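You operate a simulated robot arm through the tools that you are given. There is no shell and no other tool.

You run a simulated two-armed robot. Do the job below in one go: nothing can be reset, and whatever is moved stays where it is left.

JOB
Set the three dials by the clipboard, then press set.

The check looks at the end state, three seconds after you hand in, the way a careful person would. Anything else that was tipped, shoved, dropped, spilled or broken makes it a failure.

ROBOT AND FRAMES
Two 7-joint arms with fingered hands on one trunk that stands fixed in place. Base frame: the origin is at the foot of the trunk, x ahead of it, y to its left, z up. Readings come in mm, rad, newtons and seconds.
The left shoulder is at [12, 184, 1401], the right one opposite. With the tool pointing down near the work surface each hand reaches from about 100 to 740 mm from the base axis, measured 20 degrees to its own side. Payload 4 kg a hand.
Tool frame (each hand has its own): the origin (TCP) lies between the finger pads and is the grasp point; the fingertips stand 26 mm ahead of it; z points along the fingers, y is the line along which they close. The gripper opens to 132 mm; its body begins 73 mm behind the TCP. The gripper is a hand of 3 fingers: y runs from the thumb to the fingers, the wrist lies at [0, 0, -224] in the tool frame, and closing takes about 1.5 s.
Orientation is told as [roll, pitch, yaw] about the base's x, y, z axes, in that order, counted from this pose: with the fingers straight down and closing along the base's y, the tool's x points along the base's -x, its y along +y and its z along -z.

CONTROLS
- The arms move only by the tool apply_moves. It takes "left_series", "right_series" or both (then of equal length, played together; a hand with none holds still); each is a list of rows, each an object (a shift or turn left out is 0, a gripper value left out holds the last) with "grip": the gripper command, from -1 (shut) to 1 (fully open), values between in proportion; "delta_pos": the shift along the tool's x, y, z in mm, a list of three; "dr": the turn, a rotation vector about the tool's x, y, z in rad, a list of three. In form: [{"grip": grip, "delta_pos": [tx, ty, tz], "dr": [rx, ry, rz]}, ...]. A call has 1 to 20 rows; each row is the pose to reach, as a shift and turn from the pose commanded when the call began, along the tool's axes at that moment. Each row takes 0.2 s and may step no farther than 50 mm and 0.15 rad from the row before; otherwise, or with a gripper value out of range, the whole call is refused. A pose out of reach is approached as far as the arm can. The call stops where the force on the tool passes 40 N (or 10 N more than at its start, if that is more) or the arm is blocked; 0.2 s more then pass. Each finger travels about 72 mm/s and halts on what it meets, pressing with about 25 N; the grip force reading is that of the motor and also rises with nothing between the fingers. The clock runs only during rows and for 0.2 s after the last one: add rows that repeat a pose to give the fingers time. It gives the time, the measured TCP pose, the force on the tool (base axes), the opening and the grip force at its end, in the units of the frame above (readings bear some noise), with the torque about the TCP (base axes, N m) and any sound that the robot's microphone picked up, and new pictures: "views" is both (left out), scene, wrist or none (wrist: the cameras of the hands that moved).
- Cameras (640 x 400 px; columns grow to the right, rows downward): "scene" is now at [76.5, -37.6, 1651.4]; the picture's right is [-0.40, -0.91, 0.00], its down [-0.35, 0.15, -0.92] and it looks along [0.84, -0.37, -0.38] (base axes); focal length 222 px, centre (320, 200). "left" rides on the left gripper at [-62, 3, -92] in its tool frame; the picture's right is [-0.05, -1.00, 0.00], its down [0.83, -0.04, -0.56] and it looks along [0.56, -0.03, 0.83] (tool axes); focal length 230 px, centre (320, 200). "right" rides on the right gripper at [62, 3, -92] in its tool frame; the picture's right is [-0.05, 1.00, 0.00], its down [-0.83, -0.04, -0.55] and it looks along [-0.55, -0.03, 0.83] (tool axes); focal length 230 px, centre (320, 200).
- slide_trunk(by): moves the trunk up (or, below 0, down) by that many mm; the arms and the scene camera ride with it, the base frame stays. It gives what a move gives, with no picture.
- preshape(shape, hand): the hand has 3 fingers and takes this shape, open, in about a second: jaw (thumb against the fingers, like two jaws); tri (thumb and two fingers); tip (a fingertip pinch); poke (one finger out to press); point (the index stretched); flat (the hand flat); cup (the hand cupped); fist (a fist). The gripper value then closes the fingers along that shape, each until it touches; the sizes above hold for jaw. It gives what a move gives, with no picture.
- pan_tilt(pan, tilt): turns the head with the scene camera to pan (to the left, within 1.501 rad either way) and tilt (down, from -0.506 to 1.204), counted from straight ahead of the robot (the tilt from the chest, where the trunk bows). It gives what a move gives, and a new picture of the scene camera.
- probe_pixels(camera, pixels): for up to 12 pixels [column, row] of the newest picture of that camera ("zoom" is the newest enlarged one), the place [x, y, z] in the base frame of the surface seen there, good to about 2 mm. It takes no simulated time.
- zoom(camera, box): a new picture of the part [left, top, right, bottom] of that camera's present view, enlarged. It takes no simulated time.
- sign_off(): hands the job in; it is judged then, once.

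Leave the grippers open and the arms clear of the work at the hand-in unless told otherwise.

The tools are called after ">>>" as name(argument=value, ...) on one line, values as JSON. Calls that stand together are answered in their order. apply_moves: Moves the arms, as the interface text tells. Its arguments: {"type":"object","properties":{"left_series":{"type":"array"},"right_series":{"type":"array"},"views":{"type":"string","enum":["both","scene","wrist","none"]}},"required":[]} The other tools are called the same way: slide_trunk (by) moves the trunk up or down; preshape (shape, hand) gives the hand a shape; pan_tilt (pan, tilt) turns the head that bears the scene camera; probe_pixels (camera, pixels) gives the place of the surface under pixels of a picture; zoom (camera, box) takes an enlarged picture of a part of a camera's view; sign_off () hands the job in.

At the start:

```text
time_s: 0.0
left_ee_pos: [338.8, -7.9, 1547.4]
left_orientation: [-0.003, 0.0, -0.001]
left_wrist_force: [0.6, 0.1, -0.9]
left_moment: [0.03, -0.01, -0.01]
left_width: 132.0
left_grip_force: 0.0
left_shape: jaw
right_ee_pos: [312.3, -376.9, 1504.1]
right_orientation: [0.0, -0.001, -0.002]
right_wrist_force: [0.4, 0.4, -1.1]
right_moment: [-0.03, 0.01, -0.02]
right_width: 131.9
right_grip_force: 0.1
right_shape: jaw
trunk travel left (down, up): [-425.0, 37.0]
head pan, tilt (commanded): [-0.417, 0.387]
```

scene: 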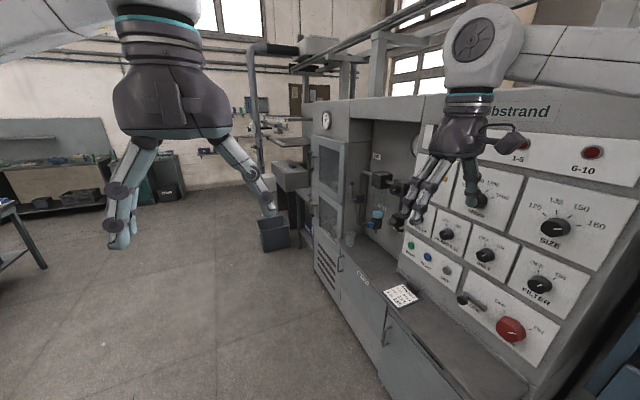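
right: 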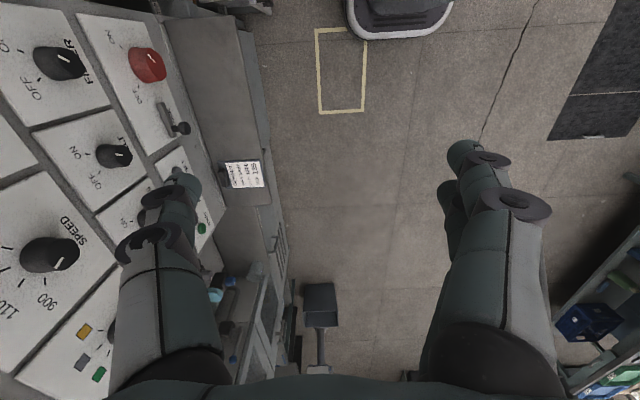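
left: 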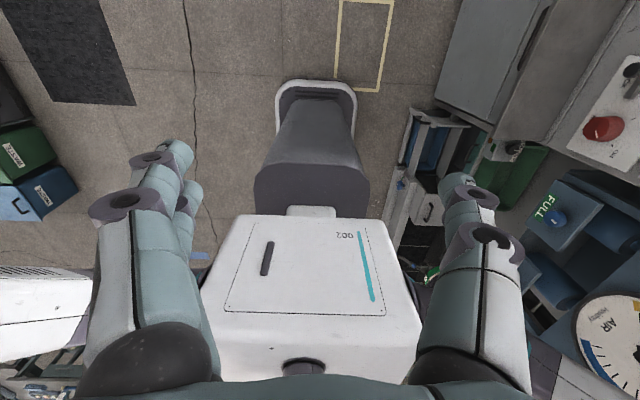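

I see a machine panel at the right of the scene picture with knobs and buttons, and a small clipboard sheet at about (401, 295). I'll zoom in on the clipboard and on the panel from the scene camera and the right wrist camera.

>>> zoom(camera="scene", box=[370, 275, 430, 315])

>>> zoom(camera="right", box=[210, 150, 275, 195])

>>> zoom(camera="scene", box=[400, 90, 640, 370])

```text
10.00 times, centred on (400, 295) of scene
```

zoom: 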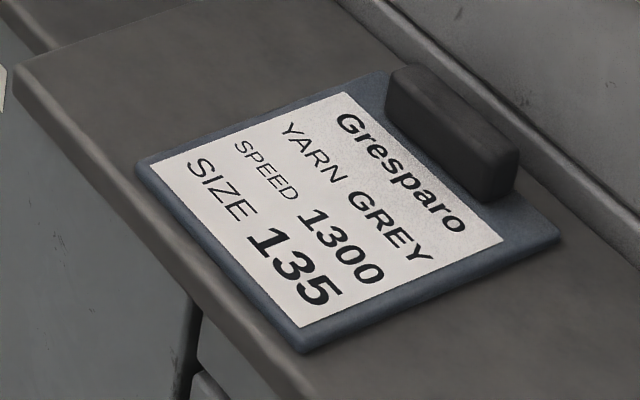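

```text
8.89 times, centred on (242, 172) of right
```

zoom: 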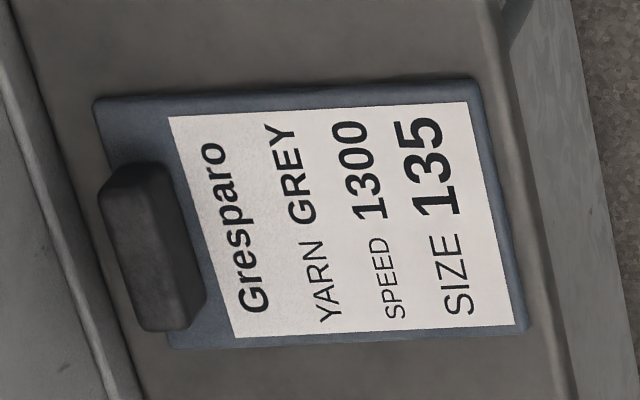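

```text
1.43 times, centred on (520, 230) of scene
```

zoom: 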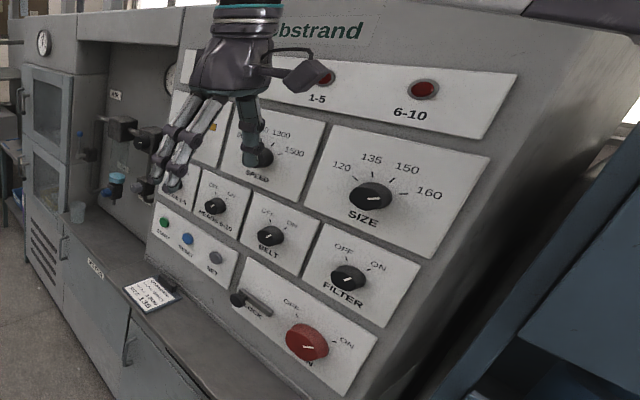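

The clipboard reads YARN GREY, SPEED 1300, SIZE 135. The right hand hides the yarn dial. I'll turn the head further right so the panel is nearer the centre, and I'll get panel positions.

>>> pan_tilt(pan=-0.85, tilt=0.45)

```text
time_s: 0.9
left_ee_pos: [338.3, -7.1, 1547.3]
left_orientation: [-0.003, -0.001, 0.002]
left_wrist_force: [-0.8, 0.2, -0.6]
left_moment: [-0.02, 0.0, 0.01]
left_width: 131.8
left_grip_force: 0.0
left_shape: jaw
right_ee_pos: [312.6, -375.8, 1503.5]
right_orientation: [0.001, -0.003, -0.003]
right_wrist_force: [0.1, 0.7, -0.6]
right_moment: [0.04, 0.05, 0.04]
right_width: 131.9
right_grip_force: 0.0
right_shape: jaw
trunk travel left (down, up): [-425.0, 37.0]
head pan, tilt (commanded): [-0.85, 0.45]
```

scene: 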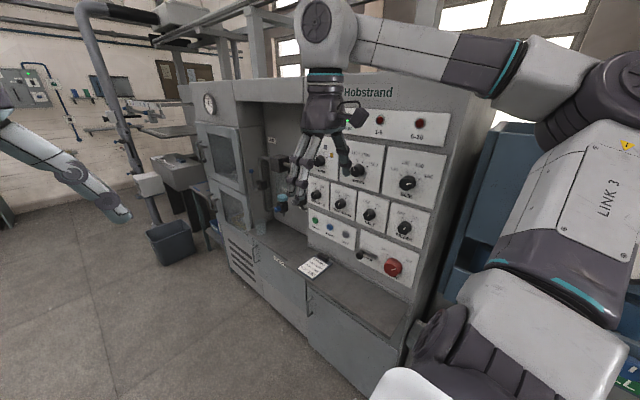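

Now the panel is around (370, 180). I'll enlarge it and see which dials show.

>>> zoom(camera="scene", box=[290, 90, 450, 290])

>>> zoom(camera="right", box=[0, 0, 260, 400])

>>> probe_pixels(camera="scene", pixels=[[408, 183], [357, 171], [320, 161], [345, 237], [330, 229], [315, 220], [434, 152], [436, 198], [310, 180], [400, 260], [392, 267], [316, 267]])

```text
2.00 times, centred on (370, 190) of scene
```

zoom: 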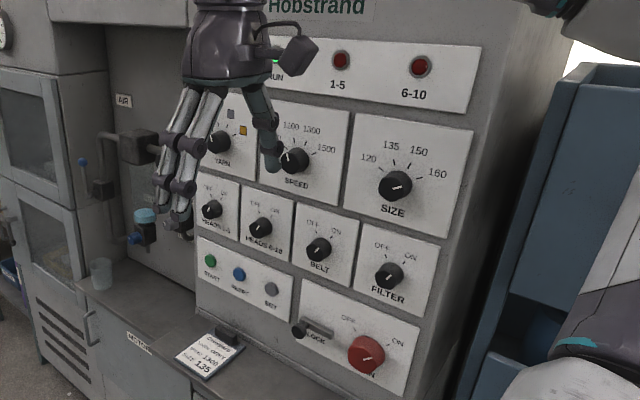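

```text
1.00 times, centred on (130, 200) of right (not enlarged: the box is as wide or as high as the picture)
```

zoom: 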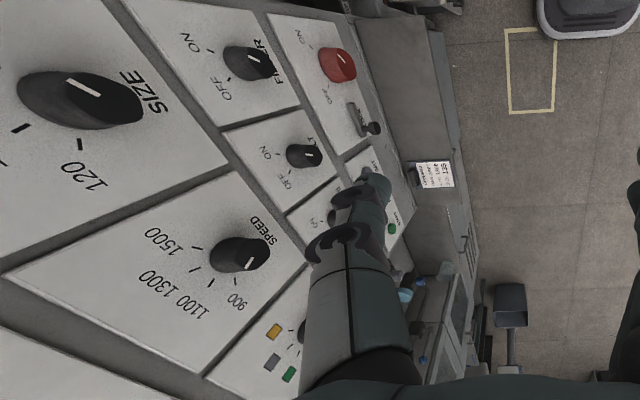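

```text
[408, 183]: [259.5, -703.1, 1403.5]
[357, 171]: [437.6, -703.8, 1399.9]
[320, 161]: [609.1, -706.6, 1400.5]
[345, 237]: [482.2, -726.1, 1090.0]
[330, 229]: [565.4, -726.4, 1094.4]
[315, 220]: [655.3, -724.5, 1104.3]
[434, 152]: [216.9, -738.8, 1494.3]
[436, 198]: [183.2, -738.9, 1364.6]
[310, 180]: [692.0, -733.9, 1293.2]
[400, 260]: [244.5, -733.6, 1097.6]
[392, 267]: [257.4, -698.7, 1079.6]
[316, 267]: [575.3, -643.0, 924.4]
```

The panel is a plane near y = -738 facing +y; dials YARN (x≈609), SPEED (x≈438) and SIZE (x≈260) sit near z = 1400, and SET near (482, 1090). I'll zoom closely at each dial.

>>> zoom(camera="scene", box=[376, 140, 440, 210])

>>> zoom(camera="scene", box=[330, 140, 386, 195])

>>> zoom(camera="scene", box=[295, 135, 345, 185])

>>> zoom(camera="scene", box=[300, 200, 370, 260])

```text
5.71 times, centred on (408, 175) of scene
```

zoom: 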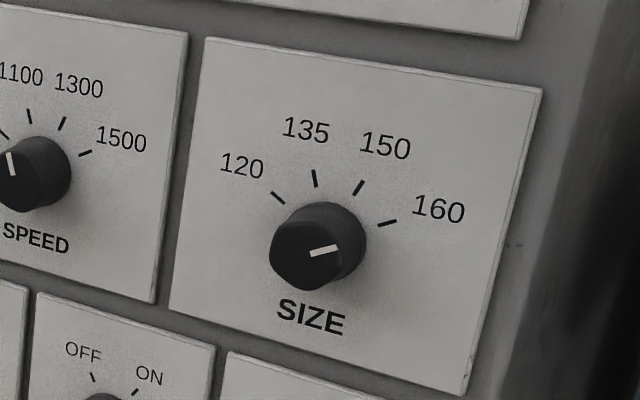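

```text
7.27 times, centred on (358, 168) of scene
```

zoom: 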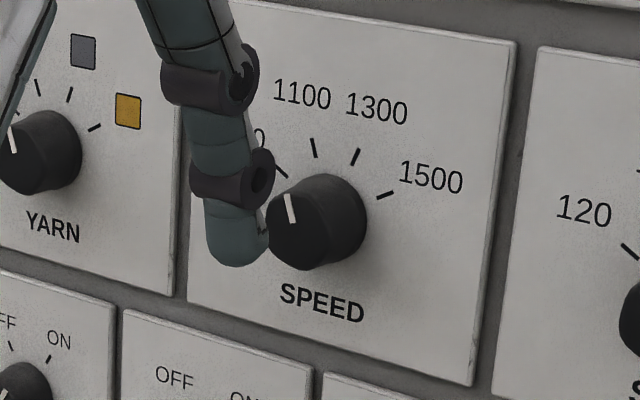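

```text
8.00 times, centred on (320, 160) of scene
```

zoom: 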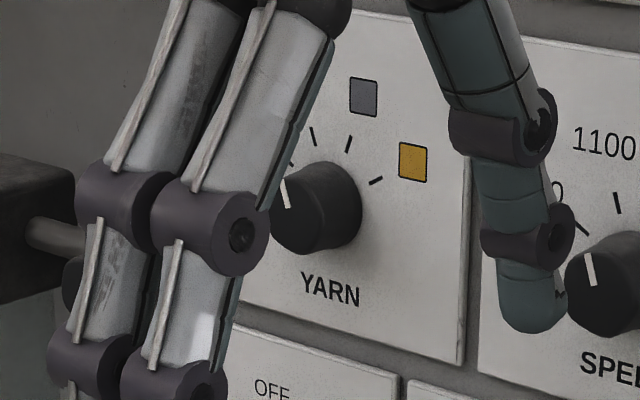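

```text
6.67 times, centred on (335, 230) of scene
```

zoom: 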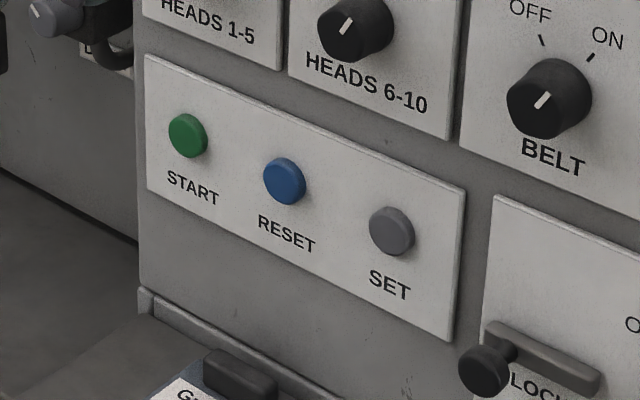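

SIZE points at 160, SPEED points at 1100, and YARN points at the mark left of grey. I'll probe the elbow of the right arm and the blue cabinet beside it to know the space, and a number of points around the SIZE dial for its geometry.

>>> probe_pixels(camera="scene", pixels=[[600, 90], [560, 70], [500, 140], [510, 230], [450, 60], [330, 25], [590, 190], [540, 300], [480, 200], [440, 280], [350, 300], [600, 40]])

>>> zoom(camera="scene", box=[376, 140, 440, 210])

```text
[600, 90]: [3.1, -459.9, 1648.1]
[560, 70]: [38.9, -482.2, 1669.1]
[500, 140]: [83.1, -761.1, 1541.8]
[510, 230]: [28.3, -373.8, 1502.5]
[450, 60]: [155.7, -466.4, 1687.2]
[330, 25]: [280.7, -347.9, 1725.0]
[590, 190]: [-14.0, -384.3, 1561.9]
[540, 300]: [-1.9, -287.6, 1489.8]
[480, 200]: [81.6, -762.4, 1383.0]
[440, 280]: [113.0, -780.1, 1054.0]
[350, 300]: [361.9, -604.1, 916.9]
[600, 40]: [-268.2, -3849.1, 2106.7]
```

```text
5.71 times, centred on (408, 175) of scene
```

zoom: 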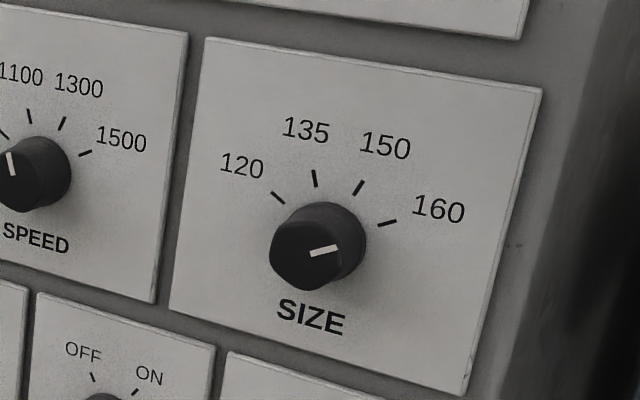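

I'll probe the tick marks and the knob of the SIZE dial in the zoom picture: ticks at (277,198), (314,178), (358,187), (387,223), the pointer's ends at (312,254) and (335,248), and the knob's rim.

>>> probe_pixels(camera="zoom", pixels=[[277, 198], [314, 178], [358, 187], [387, 223], [313, 254], [335, 248], [276, 250], [305, 285], [305, 215], [340, 240], [360, 240], [335, 207]])

```text
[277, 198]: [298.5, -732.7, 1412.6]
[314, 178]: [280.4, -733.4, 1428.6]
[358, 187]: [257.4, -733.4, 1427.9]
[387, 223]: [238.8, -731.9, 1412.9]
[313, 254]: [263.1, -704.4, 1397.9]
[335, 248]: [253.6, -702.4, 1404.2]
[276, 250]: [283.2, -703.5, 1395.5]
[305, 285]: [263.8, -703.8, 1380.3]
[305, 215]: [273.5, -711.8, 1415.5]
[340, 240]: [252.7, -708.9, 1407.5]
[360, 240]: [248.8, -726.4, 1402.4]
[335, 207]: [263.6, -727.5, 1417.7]
```

Ticks fit a dial centred at about (268.8, -733, 1395.4) with marks at ±60° and ±20°, radius ~35; the knob is about 40 mm across and stands ~30 mm out. Now I'll move the left hand away to the left so the right arm has room.

>>> apply_moves(left_series=[{"delta_pos": [0, 45, 0]}, {"delta_pos": [0, 90, 0]}, {"delta_pos": [0, 135, 0]}, {"delta_pos": [0, 180, 0]}, {"delta_pos": [0, 225, 0]}, {"delta_pos": [0, 260, 0]}], views="none")

```text
time_s: 2.3
left_ee_pos: [334.6, 253.4, 1544.2]
left_orientation: [-0.002, 0.002, -0.001]
left_wrist_force: [0.7, 0.0, 0.1]
left_moment: [0.01, 0.03, 0.01]
left_width: 132.0
left_grip_force: 0.0
left_shape: jaw
right_ee_pos: [311.6, -374.1, 1505.5]
right_orientation: [0.002, -0.002, -0.002]
right_wrist_force: [0.5, 0.4, -0.2]
right_moment: [0.0, -0.04, 0.0]
right_width: 131.6
right_grip_force: 0.2
right_shape: jaw
trunk travel left (down, up): [-425.0, 37.0]
head pan, tilt (commanded): [-0.85, 0.45]
```

The left hand is clear. Now I'll start turning the right hand to point at the panel (turn about tool x by +), first about 0.8 rad, without shifting much.

>>> apply_moves(right_series=[{"dr": [0.14, 0, 0]}, {"dr": [0.28, 0, 0]}, {"dr": [0.42, 0, 0], "delta_pos": [0, -10, 15]}, {"dr": [0.56, 0, 0], "delta_pos": [0, -20, 30]}, {"dr": [0.7, 0, 0], "delta_pos": [0, -30, 45]}, {"dr": [0.8, 0, 0], "delta_pos": [0, -40, 55]}], views="scene")

```text
time_s: 3.7
left_ee_pos: [335.7, 252.6, 1544.8]
left_orientation: [-0.001, 0.001, 0.001]
left_wrist_force: [-0.7, -0.2, -0.2]
left_moment: [0.03, 0.02, 0.0]
left_width: 132.0
left_grip_force: 0.3
left_shape: jaw
right_ee_pos: [313.3, -414.3, 1450.8]
right_orientation: [-0.801, -0.001, -0.002]
right_wrist_force: [-0.7, 0.5, 0.5]
right_moment: [0.01, 0.02, -0.01]
right_width: 131.9
right_grip_force: 0.1
right_shape: jaw
trunk travel left (down, up): [-425.0, 37.0]
head pan, tilt (commanded): [-0.85, 0.45]
```

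scene: 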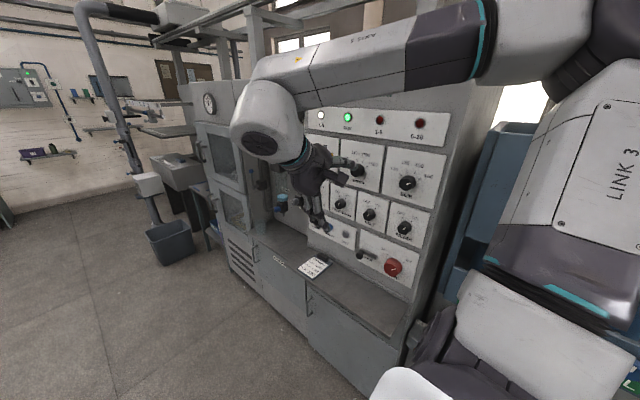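

Roll now -0.80 as intended. I'll finish the turn so that the fingers point straight at the panel, ending near (300, -470, 1400), well clear of the knobs.

>>> apply_moves(right_series=[{"dr": [0.13, 0, 0], "delta_pos": [2, 0, 13]}, {"dr": [0.26, 0, 0], "delta_pos": [4, -1, 26]}, {"dr": [0.39, 0, 0], "delta_pos": [7, -1, 39]}, {"dr": [0.52, 0, 0], "delta_pos": [9, -2, 52]}, {"dr": [0.65, 0, 0], "delta_pos": [11, -2, 65]}, {"dr": [0.77, 0, 0], "delta_pos": [13, -2, 75]}])

```text
time_s: 5.1
left_ee_pos: [336.7, 249.5, 1545.2]
left_orientation: [0.0, -0.001, 0.001]
left_wrist_force: [-0.4, -0.7, -0.7]
left_moment: [0.03, 0.02, 0.02]
left_width: 131.8
left_grip_force: 0.0
left_shape: jaw
right_ee_pos: [299.6, -516.4, 1400.1]
right_orientation: [-1.559, -0.002, 0.005]
right_wrist_force: [0.0, 0.4, -0.5]
right_moment: [-0.01, 0.03, -0.02]
right_width: 131.7
right_grip_force: 0.1
right_shape: jaw
right hand out of reach, approached as far as the arm can: row 5, 6
trunk travel left (down, up): [-425.0, 37.0]
head pan, tilt (commanded): [-0.85, 0.45]
```

scene: 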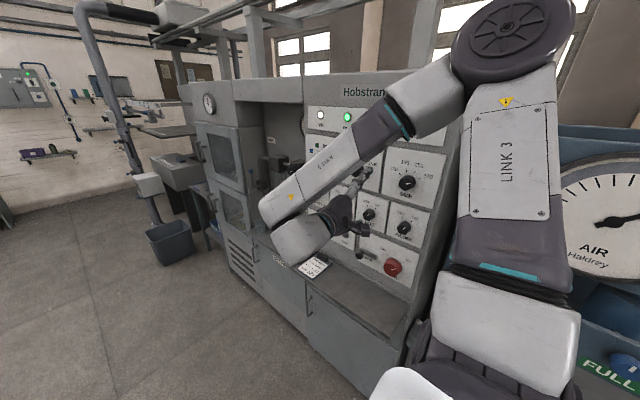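
right: 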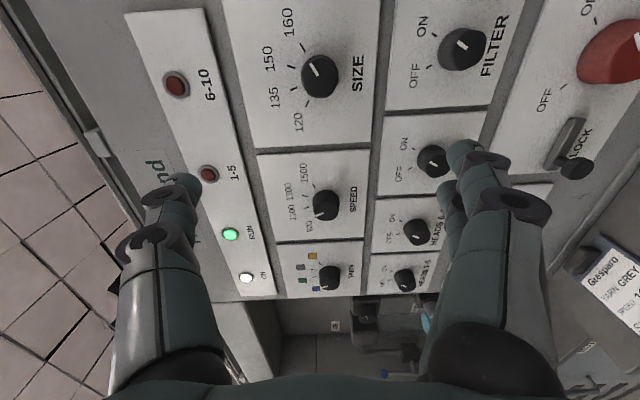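

The hand now points at the panel (roll -1.56), at (300, -516, 1400); the arm was too folded for the nearer target, which is fine. The wrist camera sees all three dials: SIZE (318,75), SPEED (326,205), YARN (329,278). I'll zoom on them.

>>> zoom(camera="right", box=[280, 235, 370, 300])

>>> zoom(camera="scene", box=[300, 135, 340, 185])

>>> zoom(camera="right", box=[270, 150, 380, 245])

```text
6.15 times, centred on (325, 268) of right
```

zoom: 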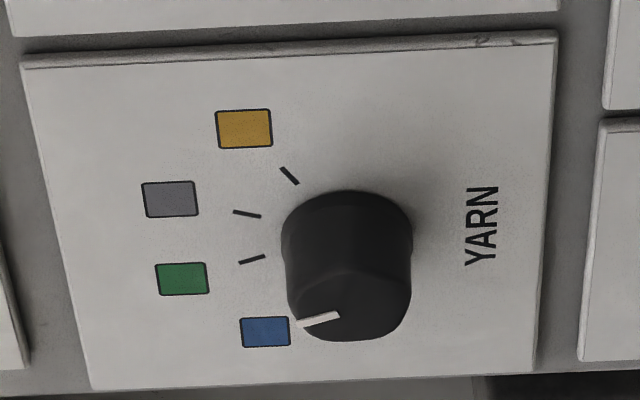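

```text
8.00 times, centred on (320, 160) of scene
```

zoom: 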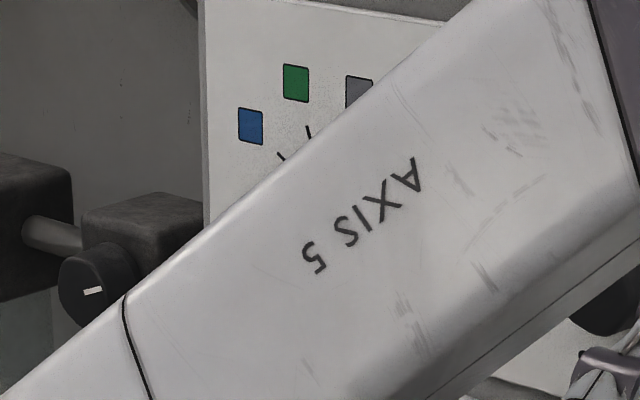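

```text
4.21 times, centred on (325, 198) of right
```

zoom: 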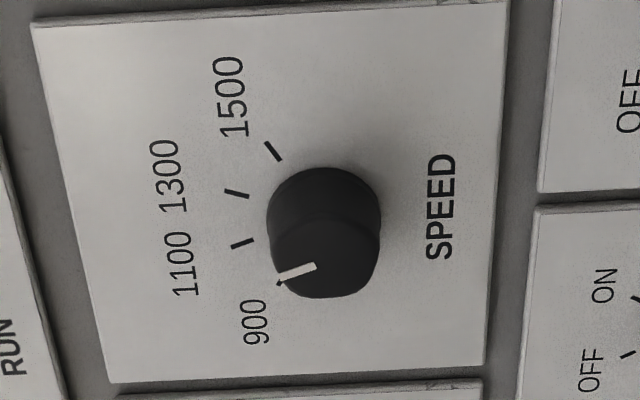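

YARN's marks run blue, green, grey, yellow, with the pointer on green; grey is the third mark. SPEED's pointer is on 1100; 1300 is the third mark. I'll probe SPEED's ticks in this zoom.

>>> probe_pixels(camera="zoom", pixels=[[273, 151], [237, 193], [243, 243], [283, 278], [314, 265], [325, 280], [372, 265], [345, 180]])

>>> zoom(camera="right", box=[280, 235, 370, 300])

```text
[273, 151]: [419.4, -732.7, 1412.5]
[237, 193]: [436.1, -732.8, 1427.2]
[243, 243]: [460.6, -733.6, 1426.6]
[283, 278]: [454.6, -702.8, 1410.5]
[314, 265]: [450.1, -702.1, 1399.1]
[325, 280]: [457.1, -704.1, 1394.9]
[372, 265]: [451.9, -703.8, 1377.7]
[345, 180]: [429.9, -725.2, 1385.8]
```

```text
6.15 times, centred on (325, 268) of right
```

zoom: 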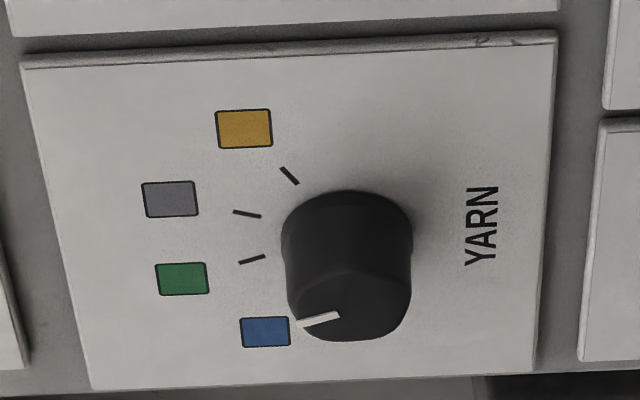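

SPEED is centred near (448.6, 1395.2). Now YARN's ticks in this zoom: yellow tick (289,175), grey (247,214), green (252,260), pointer (300,323)–(338,316).

>>> probe_pixels(camera="zoom", pixels=[[289, 175], [247, 214], [252, 260], [302, 323], [336, 316], [345, 335], [400, 300], [345, 195]])

>>> zoom(camera="right", box=[260, 20, 390, 140])

```text
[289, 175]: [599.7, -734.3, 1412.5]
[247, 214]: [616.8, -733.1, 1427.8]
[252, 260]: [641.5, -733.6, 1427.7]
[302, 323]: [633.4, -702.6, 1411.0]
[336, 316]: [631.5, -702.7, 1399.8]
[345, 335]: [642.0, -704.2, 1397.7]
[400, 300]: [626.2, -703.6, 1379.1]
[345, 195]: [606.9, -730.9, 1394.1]
```

```text
3.33 times, centred on (325, 80) of right
```

zoom: 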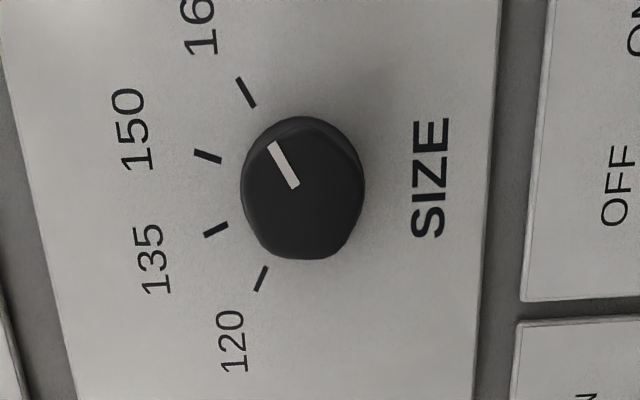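

YARN is centred near (629, 1395). All three knobs: z≈1395, x = 629/449/269, front face y≈-703, plate y≈-733. I start with SIZE. First a small advance of 40 mm toward the panel with the gripper half closed to ~86 mm, to see how the commanded pose relates to the reading.

>>> apply_moves(right_series=[{"delta_pos": [0, 0, 20], "grip": 0.3}, {"delta_pos": [0, 0, 40]}, {"delta_pos": [0, 0, 60]}, {"delta_pos": [0, 0, 60]}], views="wrist")

```text
time_s: 6.1
left_ee_pos: [337.3, 253.5, 1544.6]
left_orientation: [-0.001, 0.003, -0.001]
left_wrist_force: [0.4, 0.5, -0.3]
left_moment: [-0.01, -0.02, -0.01]
left_width: 131.7
left_grip_force: 0.2
left_shape: jaw
right_ee_pos: [300.1, -572.9, 1401.2]
right_orientation: [-1.571, -0.001, -0.003]
right_wrist_force: [0.7, 0.0, -0.2]
right_moment: [0.0, -0.01, -0.01]
right_width: 86.3
right_grip_force: 0.1
right_shape: jaw
trunk travel left (down, up): [-425.0, 37.0]
head pan, tilt (commanded): [-0.85, 0.45]
```

right: 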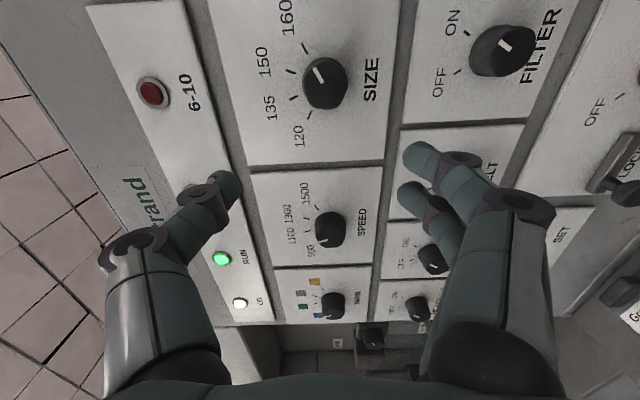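

Reading (300, -573, 1401). Now I'll align with SIZE (x 269, z 1395), advance to y≈-645 (tips still ~30 mm in front of the knob), and pre-turn the hand +0.7 rad about its axis so the −80° turn is centred.

>>> apply_moves(right_series=[{"delta_pos": [7, 1, 14], "dr": [0, 0, 0.14]}, {"delta_pos": [14, 3, 28], "dr": [0, 0, 0.28]}, {"delta_pos": [21, 4, 42], "dr": [0, 0, 0.42]}, {"delta_pos": [28, 5, 56], "dr": [0, 0, 0.56]}, {"delta_pos": [31, 6, 70], "dr": [0, 0, 0.7]}, {"delta_pos": [31, 6, 70], "dr": [0, 0, 0.7]}])

```text
time_s: 7.5
left_ee_pos: [335.1, 252.7, 1544.2]
left_orientation: [-0.004, 0.002, -0.001]
left_wrist_force: [0.1, -0.4, -0.6]
left_moment: [0.0, 0.03, -0.01]
left_width: 131.8
left_grip_force: 0.0
left_shape: jaw
right_ee_pos: [269.1, -645.2, 1393.8]
right_orientation: [-1.569, -0.701, -0.004]
right_wrist_force: [-0.6, -0.2, 0.3]
right_moment: [0.0, 0.02, 0.01]
right_width: 86.3
right_grip_force: 0.1
right_shape: jaw
trunk travel left (down, up): [-425.0, 37.0]
head pan, tilt (commanded): [-0.85, 0.45]
```

scene: 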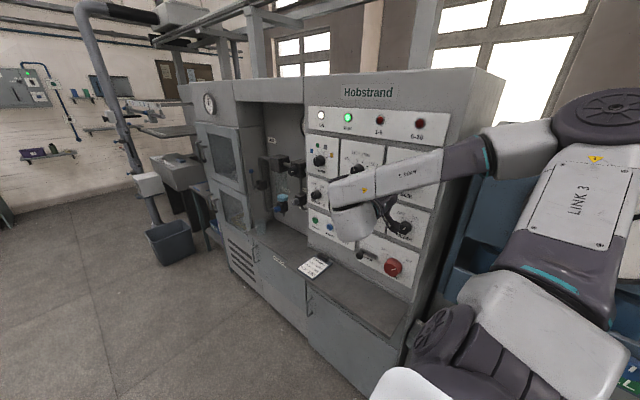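
right: 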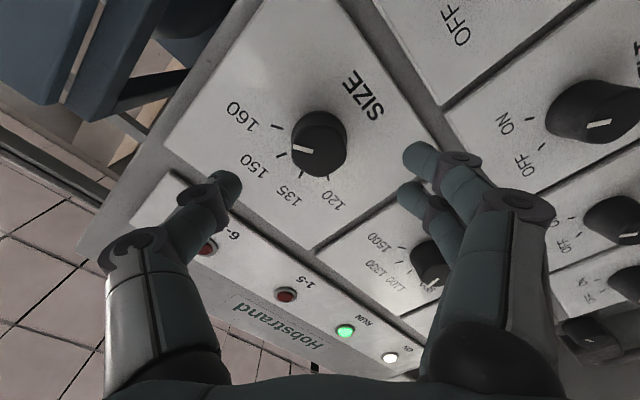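

Aligned: the TCP is at (269, -645, 1394) and the knob sits at (320,150) on the tool axis in the wrist picture. I'll advance 50 mm so the fingertips flank the knob, without closing.

>>> apply_moves(right_series=[{"delta_pos": [0, 0, 15]}, {"delta_pos": [0, 0, 30]}, {"delta_pos": [0, 0, 42]}, {"delta_pos": [0, 0, 50]}])

```text
time_s: 8.5
left_ee_pos: [335.5, 251.2, 1545.0]
left_orientation: [-0.002, 0.0, 0.0]
left_wrist_force: [0.7, 0.0, 0.4]
left_moment: [-0.02, 0.01, 0.03]
left_width: 131.6
left_grip_force: 0.2
left_shape: jaw
right_ee_pos: [267.9, -695.3, 1391.7]
right_orientation: [-1.569, -0.7, -0.004]
right_wrist_force: [-0.1, 0.2, 0.2]
right_moment: [0.0, -0.03, 0.02]
right_width: 86.2
right_grip_force: 0.0
right_shape: jaw
trunk travel left (down, up): [-425.0, 37.0]
head pan, tilt (commanded): [-0.85, 0.45]
```

scene: 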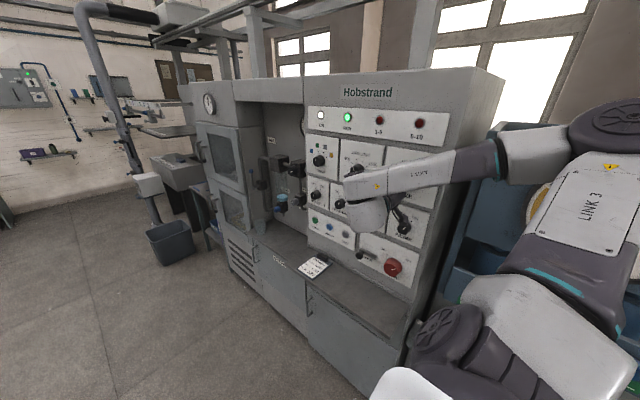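
right: 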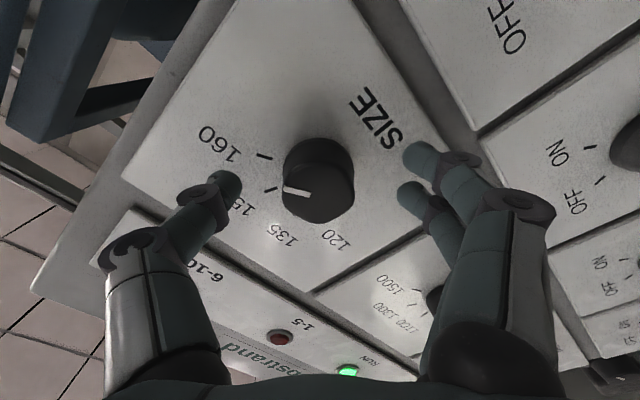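

Fingertips seem to flank the knob. I'll probe the fingertips (thumb (230,185), fingers (415,155) and (407,195)) and the knob's front face (318,195) to check depth.

>>> probe_pixels(camera="right", pixels=[[232, 180], [225, 185], [412, 152], [420, 160], [405, 190], [318, 200], [290, 192], [345, 200], [318, 220], [300, 150]])

>>> zoom(camera="right", box=[180, 100, 460, 280])

```text
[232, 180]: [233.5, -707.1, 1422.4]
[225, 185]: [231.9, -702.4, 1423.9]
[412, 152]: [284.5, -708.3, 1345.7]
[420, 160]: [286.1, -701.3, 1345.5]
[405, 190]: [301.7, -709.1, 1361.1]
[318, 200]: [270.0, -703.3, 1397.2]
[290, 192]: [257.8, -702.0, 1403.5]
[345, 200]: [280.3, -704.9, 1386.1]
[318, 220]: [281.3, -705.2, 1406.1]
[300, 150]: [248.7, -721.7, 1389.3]
```

```text
2.22 times, centred on (320, 190) of right
```

zoom: 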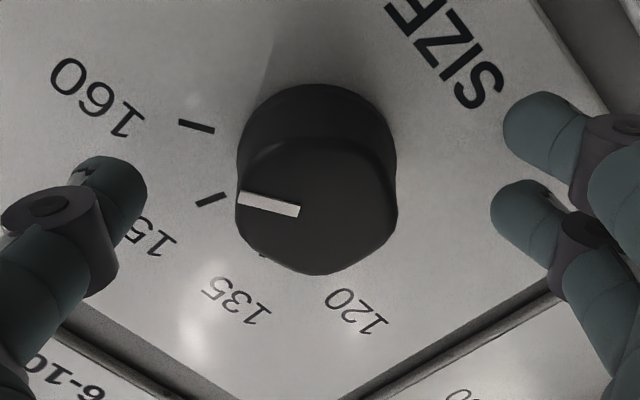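

The fingertips are past the knob's front face but shallow. I'll go 5 mm deeper with a small centring shift, then close on the knob.

>>> apply_moves(right_series=[{"delta_pos": [-2, -1, 5]}, {"delta_pos": [-2, -1, 5], "grip": -1}, {"delta_pos": [-2, -1, 5], "grip": -1}, {"delta_pos": [-2, -1, 5], "grip": -1}, {"delta_pos": [-2, -1, 5], "grip": -1}], views="wrist")

```text
time_s: 9.7
left_ee_pos: [335.6, 252.0, 1544.9]
left_orientation: [-0.002, -0.001, 0.0]
left_wrist_force: [0.9, -0.6, 0.9]
left_moment: [-0.01, 0.04, -0.02]
left_width: 131.8
left_grip_force: 0.0
left_shape: jaw
right_ee_pos: [268.0, -700.7, 1393.9]
right_orientation: [-1.571, -0.701, -0.004]
right_wrist_force: [-0.3, -1.6, 0.3]
right_moment: [-0.01, 0.06, 0.01]
right_width: 31.3
right_grip_force: 25.0
right_shape: jaw
trunk travel left (down, up): [-425.0, 37.0]
head pan, tilt (commanded): [-0.85, 0.45]
```

right: 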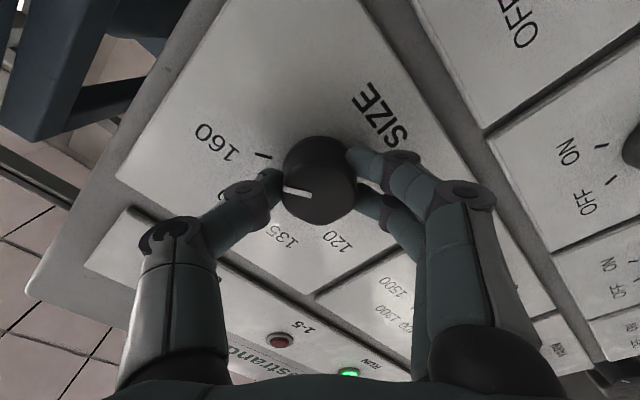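

The fingers hold the knob (31 mm, 25 N). Now I turn it −1.40 rad (80° counter-clockwise seen from the front) in 0.14 rad steps.

>>> apply_moves(right_series=[{"dr": [0, 0, -0.14]}, {"dr": [0, 0, -0.28]}, {"dr": [0, 0, -0.42]}, {"dr": [0, 0, -0.56]}, {"dr": [0, 0, -0.7]}, {"dr": [0, 0, -0.84]}, {"dr": [0, 0, -0.98]}, {"dr": [0, 0, -1.12]}, {"dr": [0, 0, -1.26]}, {"dr": [0, 0, -1.396]}, {"dr": [0, 0, -1.396]}])

```text
time_s: 12.1
left_ee_pos: [334.6, 253.3, 1544.5]
left_orientation: [-0.002, 0.0, 0.001]
left_wrist_force: [0.2, 0.3, 0.2]
left_moment: [0.03, 0.0, -0.02]
left_width: 131.6
left_grip_force: 0.1
left_shape: jaw
right_ee_pos: [268.3, -699.2, 1395.8]
right_orientation: [-1.569, 0.697, -0.003]
right_wrist_force: [-2.7, 0.9, 1.7]
right_moment: [-0.03, -0.02, -0.05]
right_width: 31.0
right_grip_force: 24.8
right_shape: jaw
trunk travel left (down, up): [-425.0, 37.0]
head pan, tilt (commanded): [-0.85, 0.45]
```

scene: 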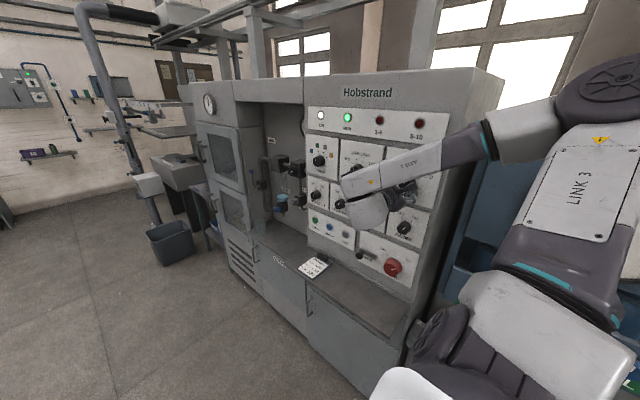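
right: 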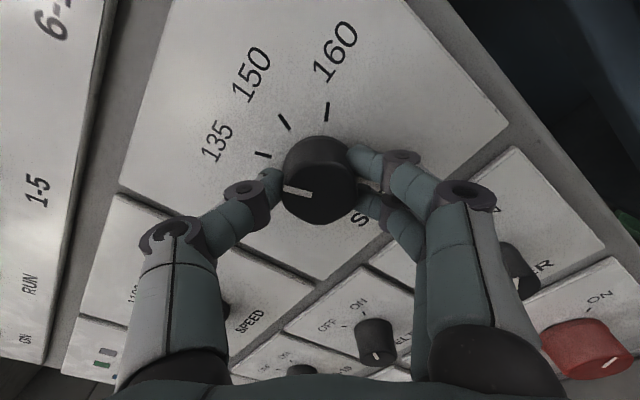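

The knob turned with the hand. I'll zoom in and probe the pointer line at around (284,189)–(310,194).

>>> zoom(camera="right", box=[250, 130, 380, 230])

```text
4.00 times, centred on (315, 180) of right
```

zoom: 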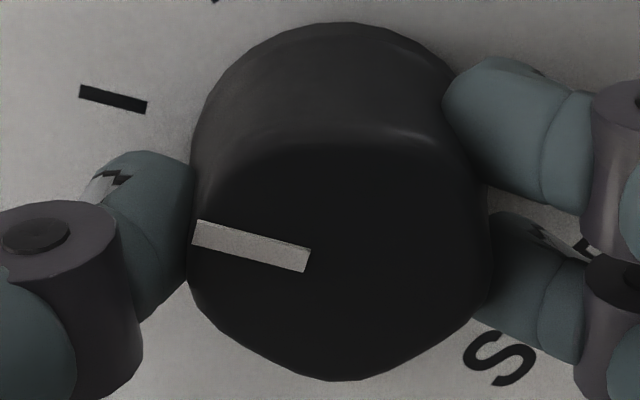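

>>> probe_pixels(camera="zoom", pixels=[[200, 232], [215, 238], [250, 247], [285, 255], [305, 260], [113, 99], [320, 360], [480, 280]])

```text
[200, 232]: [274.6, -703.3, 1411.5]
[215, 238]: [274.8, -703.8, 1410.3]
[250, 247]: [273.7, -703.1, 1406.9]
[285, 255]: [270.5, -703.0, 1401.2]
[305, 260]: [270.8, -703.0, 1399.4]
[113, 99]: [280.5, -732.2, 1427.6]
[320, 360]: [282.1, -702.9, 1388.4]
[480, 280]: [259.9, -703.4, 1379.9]
```

The pointer runs from (270.6, 1399.5) to (274.7, 1411): −20°, exactly the 135 mark. I'll open the fingers and back off 60 mm.

>>> apply_moves(right_series=[{"grip": 0.3}, {"grip": 0.3}, {"grip": 0.3}, {"grip": 0.3}, {"delta_pos": [0, 0, -20]}, {"delta_pos": [0, 0, -40]}, {"delta_pos": [0, 0, -60]}, {"delta_pos": [0, 0, -60]}], views="wrist")

```text
time_s: 13.9
left_ee_pos: [336.8, 252.1, 1544.7]
left_orientation: [-0.002, -0.001, 0.001]
left_wrist_force: [0.7, 0.2, -0.4]
left_moment: [0.01, -0.03, 0.02]
left_width: 131.9
left_grip_force: 0.0
left_shape: jaw
right_ee_pos: [270.6, -640.9, 1395.3]
right_orientation: [-1.569, 0.693, -0.002]
right_wrist_force: [0.3, 0.5, 0.0]
right_moment: [0.0, -0.01, 0.0]
right_width: 85.7
right_grip_force: 0.0
right_shape: jaw
trunk travel left (down, up): [-425.0, 37.0]
head pan, tilt (commanded): [-0.85, 0.45]
```

right: 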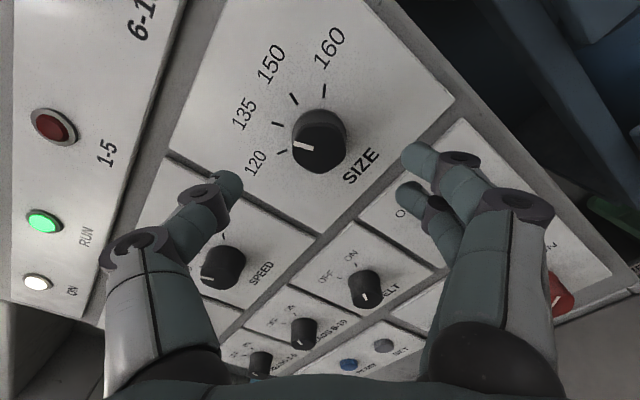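

SIZE reads 135 cleanly. Next SPEED: I'll shift +180 mm along base x (to x≈448.6) at the same stand-off and turn the hand to −0.35 rad for the +0.70 rad turn to come.

>>> apply_moves(right_series=[{"delta_pos": [-23, -19.2, 0], "dr": [0, 0, 0.06]}, {"delta_pos": [-46, -38.4, 0], "dr": [0, 0, 0.12]}, {"delta_pos": [-69, -57.6, 0], "dr": [0, 0, 0.18]}, {"delta_pos": [-92, -76.8, 0], "dr": [0, 0, 0.24]}, {"delta_pos": [-115, -96, 0], "dr": [0, 0, 0.3]}, {"delta_pos": [-137.8, -115.3, 0], "dr": [0, 0, 0.347]}, {"delta_pos": [-137.8, -115.3, 0], "dr": [0, 0, 0.347]}])

```text
time_s: 15.5
left_ee_pos: [335.9, 252.6, 1545.5]
left_orientation: [-0.003, -0.001, 0.001]
left_wrist_force: [-0.8, 0.0, 0.4]
left_moment: [0.01, -0.02, 0.0]
left_width: 131.8
left_grip_force: 0.0
left_shape: jaw
right_ee_pos: [448.1, -640.6, 1394.5]
right_orientation: [-1.57, 0.345, -0.002]
right_wrist_force: [0.1, 0.0, -0.1]
right_moment: [0.02, 0.01, 0.01]
right_width: 85.4
right_grip_force: 0.1
right_shape: jaw
trunk travel left (down, up): [-425.0, 37.0]
head pan, tilt (commanded): [-0.85, 0.45]
```

scene: 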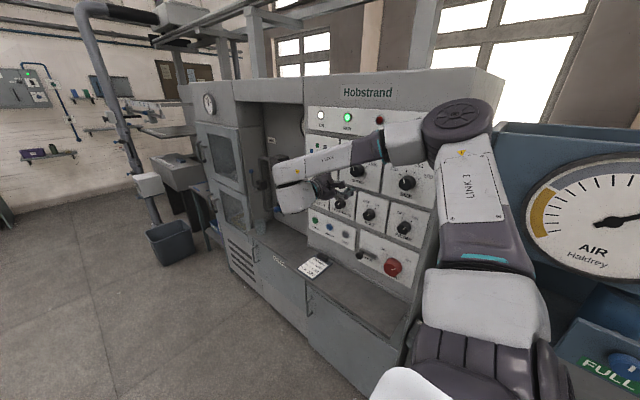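
right: 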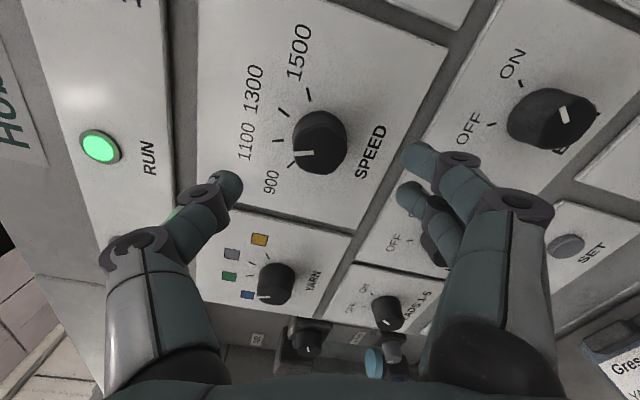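

Aligned at (448, -641, 1394.5). Before advancing I'll check where the small knobs below lie, probing BELT (565,113) and the knob behind the fingers (437,243) in the wrist picture.

>>> probe_pixels(camera="right", pixels=[[565, 113], [530, 105], [437, 250], [388, 310], [412, 150], [405, 190]])

```text
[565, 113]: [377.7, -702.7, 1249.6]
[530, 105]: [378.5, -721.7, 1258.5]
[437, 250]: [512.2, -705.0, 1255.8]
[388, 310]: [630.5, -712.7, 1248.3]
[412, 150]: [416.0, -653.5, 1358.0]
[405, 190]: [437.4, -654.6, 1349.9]
```

The small knobs are at z≈1250, 100 mm below my fingers, so there is room. I advance 59 mm to flank the SPEED knob.

>>> apply_moves(right_series=[{"delta_pos": [0, 0, 15]}, {"delta_pos": [0, 0, 30]}, {"delta_pos": [0, 0, 45]}, {"delta_pos": [0, 0, 59]}, {"delta_pos": [0, 0, 59]}], views="wrist")

```text
time_s: 16.7
left_ee_pos: [336.1, 253.3, 1544.4]
left_orientation: [-0.002, -0.001, 0.001]
left_wrist_force: [0.2, 0.4, 0.6]
left_moment: [0.02, -0.02, 0.02]
left_width: 131.9
left_grip_force: 0.0
left_shape: jaw
right_ee_pos: [447.3, -699.5, 1394.8]
right_orientation: [-1.569, 0.348, -0.002]
right_wrist_force: [0.1, -0.2, 0.5]
right_moment: [0.01, 0.04, -0.02]
right_width: 85.3
right_grip_force: 0.1
right_shape: jaw
trunk travel left (down, up): [-425.0, 37.0]
head pan, tilt (commanded): [-0.85, 0.45]
```

right: 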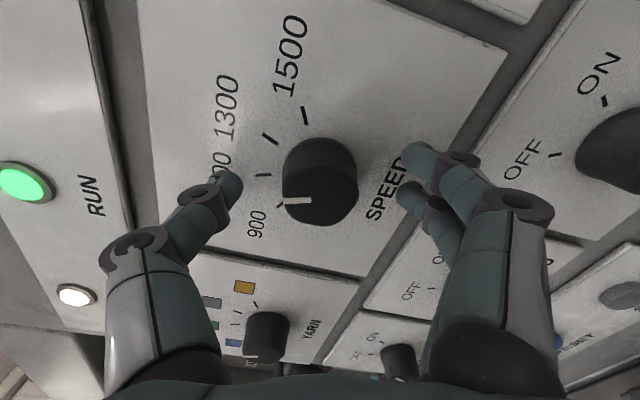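

The knob is centred between the fingers at (320,190). I close on it.

>>> apply_moves(right_series=[{"grip": -1}, {"grip": -1}, {"grip": -1}, {"grip": -1}], views="wrist")

```text
time_s: 17.7
left_ee_pos: [335.1, 252.7, 1544.6]
left_orientation: [-0.003, 0.0, 0.001]
left_wrist_force: [0.3, 0.8, 0.2]
left_moment: [-0.01, 0.03, 0.04]
left_width: 131.8
left_grip_force: 0.2
left_shape: jaw
right_ee_pos: [447.1, -699.6, 1394.8]
right_orientation: [-1.567, 0.347, -0.002]
right_wrist_force: [0.1, -1.2, 1.1]
right_moment: [-0.01, 0.0, -0.06]
right_width: 31.2
right_grip_force: 24.9
right_shape: jaw
trunk travel left (down, up): [-425.0, 37.0]
head pan, tilt (commanded): [-0.85, 0.45]
```

right: 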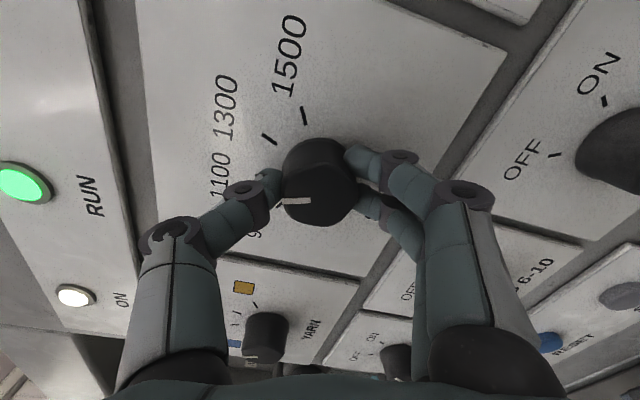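

Held at 31 mm, 25 N. Now I turn the SPEED knob +0.698 rad (40° clockwise).

>>> apply_moves(right_series=[{"dr": [0, 0, 0.12]}, {"dr": [0, 0, 0.24]}, {"dr": [0, 0, 0.36]}, {"dr": [0, 0, 0.48]}, {"dr": [0, 0, 0.6]}, {"dr": [0, 0, 0.698]}, {"dr": [0, 0, 0.698]}], views="wrist")

>>> zoom(camera="right", box=[250, 130, 380, 230])

```text
time_s: 19.3
left_ee_pos: [335.4, 251.2, 1544.5]
left_orientation: [0.001, 0.0, 0.0]
left_wrist_force: [-0.9, -0.4, 0.0]
left_moment: [-0.01, -0.03, 0.0]
left_width: 132.2
left_grip_force: 0.0
left_shape: jaw
right_ee_pos: [448.0, -700.1, 1393.9]
right_orientation: [-1.569, -0.354, -0.005]
right_wrist_force: [-5.4, -4.5, -3.2]
right_moment: [0.07, -0.01, -0.12]
right_width: 30.8
right_grip_force: 25.0
right_shape: jaw
trunk travel left (down, up): [-425.0, 37.0]
head pan, tilt (commanded): [-0.85, 0.45]
```

right: 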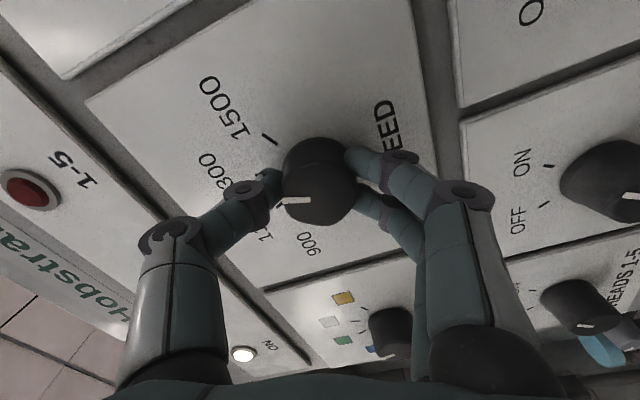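

```text
4.00 times, centred on (315, 180) of right
```

zoom: 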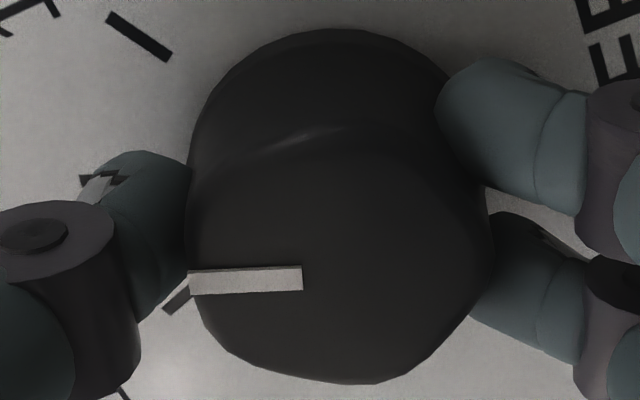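

I'll probe the pointer line ends here (192,283)–(300,278) to read its angle.

>>> probe_pixels(camera="zoom", pixels=[[196, 281], [215, 280], [250, 279], [280, 278], [298, 277], [138, 37], [178, 300]])

```text
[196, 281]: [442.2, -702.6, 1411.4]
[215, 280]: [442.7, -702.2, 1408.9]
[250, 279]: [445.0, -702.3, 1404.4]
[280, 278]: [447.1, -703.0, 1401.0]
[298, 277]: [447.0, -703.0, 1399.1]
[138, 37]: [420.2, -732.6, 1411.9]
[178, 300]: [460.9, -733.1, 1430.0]
```

The pointer is at about +21°, i.e. the 1300 mark. I'll open and back off 60 mm and then read it again.

>>> apply_moves(right_series=[{"grip": 0.3}, {"grip": 0.3}, {"grip": 0.3}, {"grip": 0.3}, {"delta_pos": [0, 0, -20]}, {"delta_pos": [0, 0, -40]}, {"delta_pos": [0, 0, -60]}, {"delta_pos": [0, 0, -60]}], views="wrist")

>>> zoom(camera="right", box=[240, 80, 390, 200])

```text
time_s: 21.1
left_ee_pos: [335.3, 252.4, 1544.6]
left_orientation: [-0.002, -0.001, 0.001]
left_wrist_force: [0.2, 0.6, -0.1]
left_moment: [0.06, 0.0, -0.04]
left_width: 132.0
left_grip_force: 0.1
left_shape: jaw
right_ee_pos: [452.6, -639.9, 1395.3]
right_orientation: [-1.569, -0.35, -0.003]
right_wrist_force: [-0.6, 0.3, -0.5]
right_moment: [0.0, 0.01, 0.04]
right_width: 85.4
right_grip_force: 0.1
right_shape: jaw
trunk travel left (down, up): [-425.0, 37.0]
head pan, tilt (commanded): [-0.85, 0.45]
```

right: 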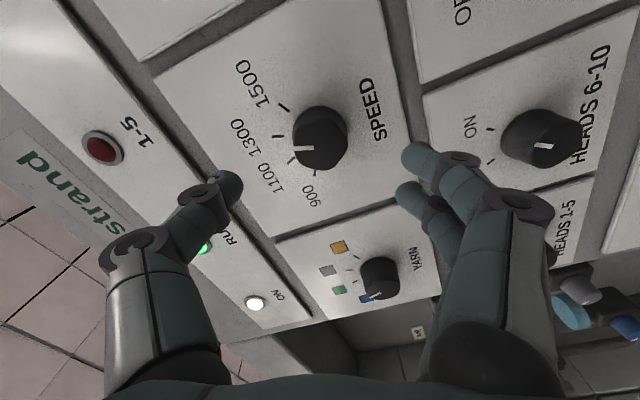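

```text
3.33 times, centred on (315, 140) of right
```

zoom: 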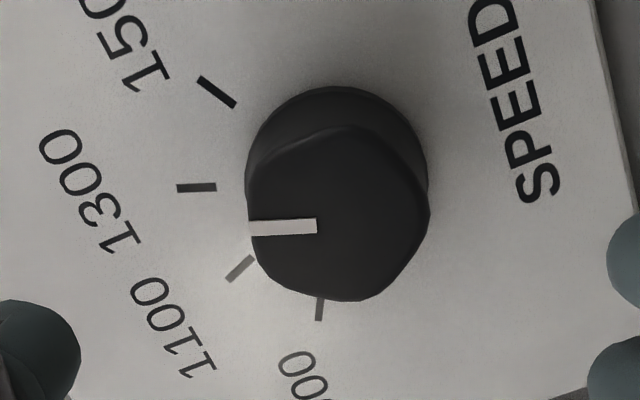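

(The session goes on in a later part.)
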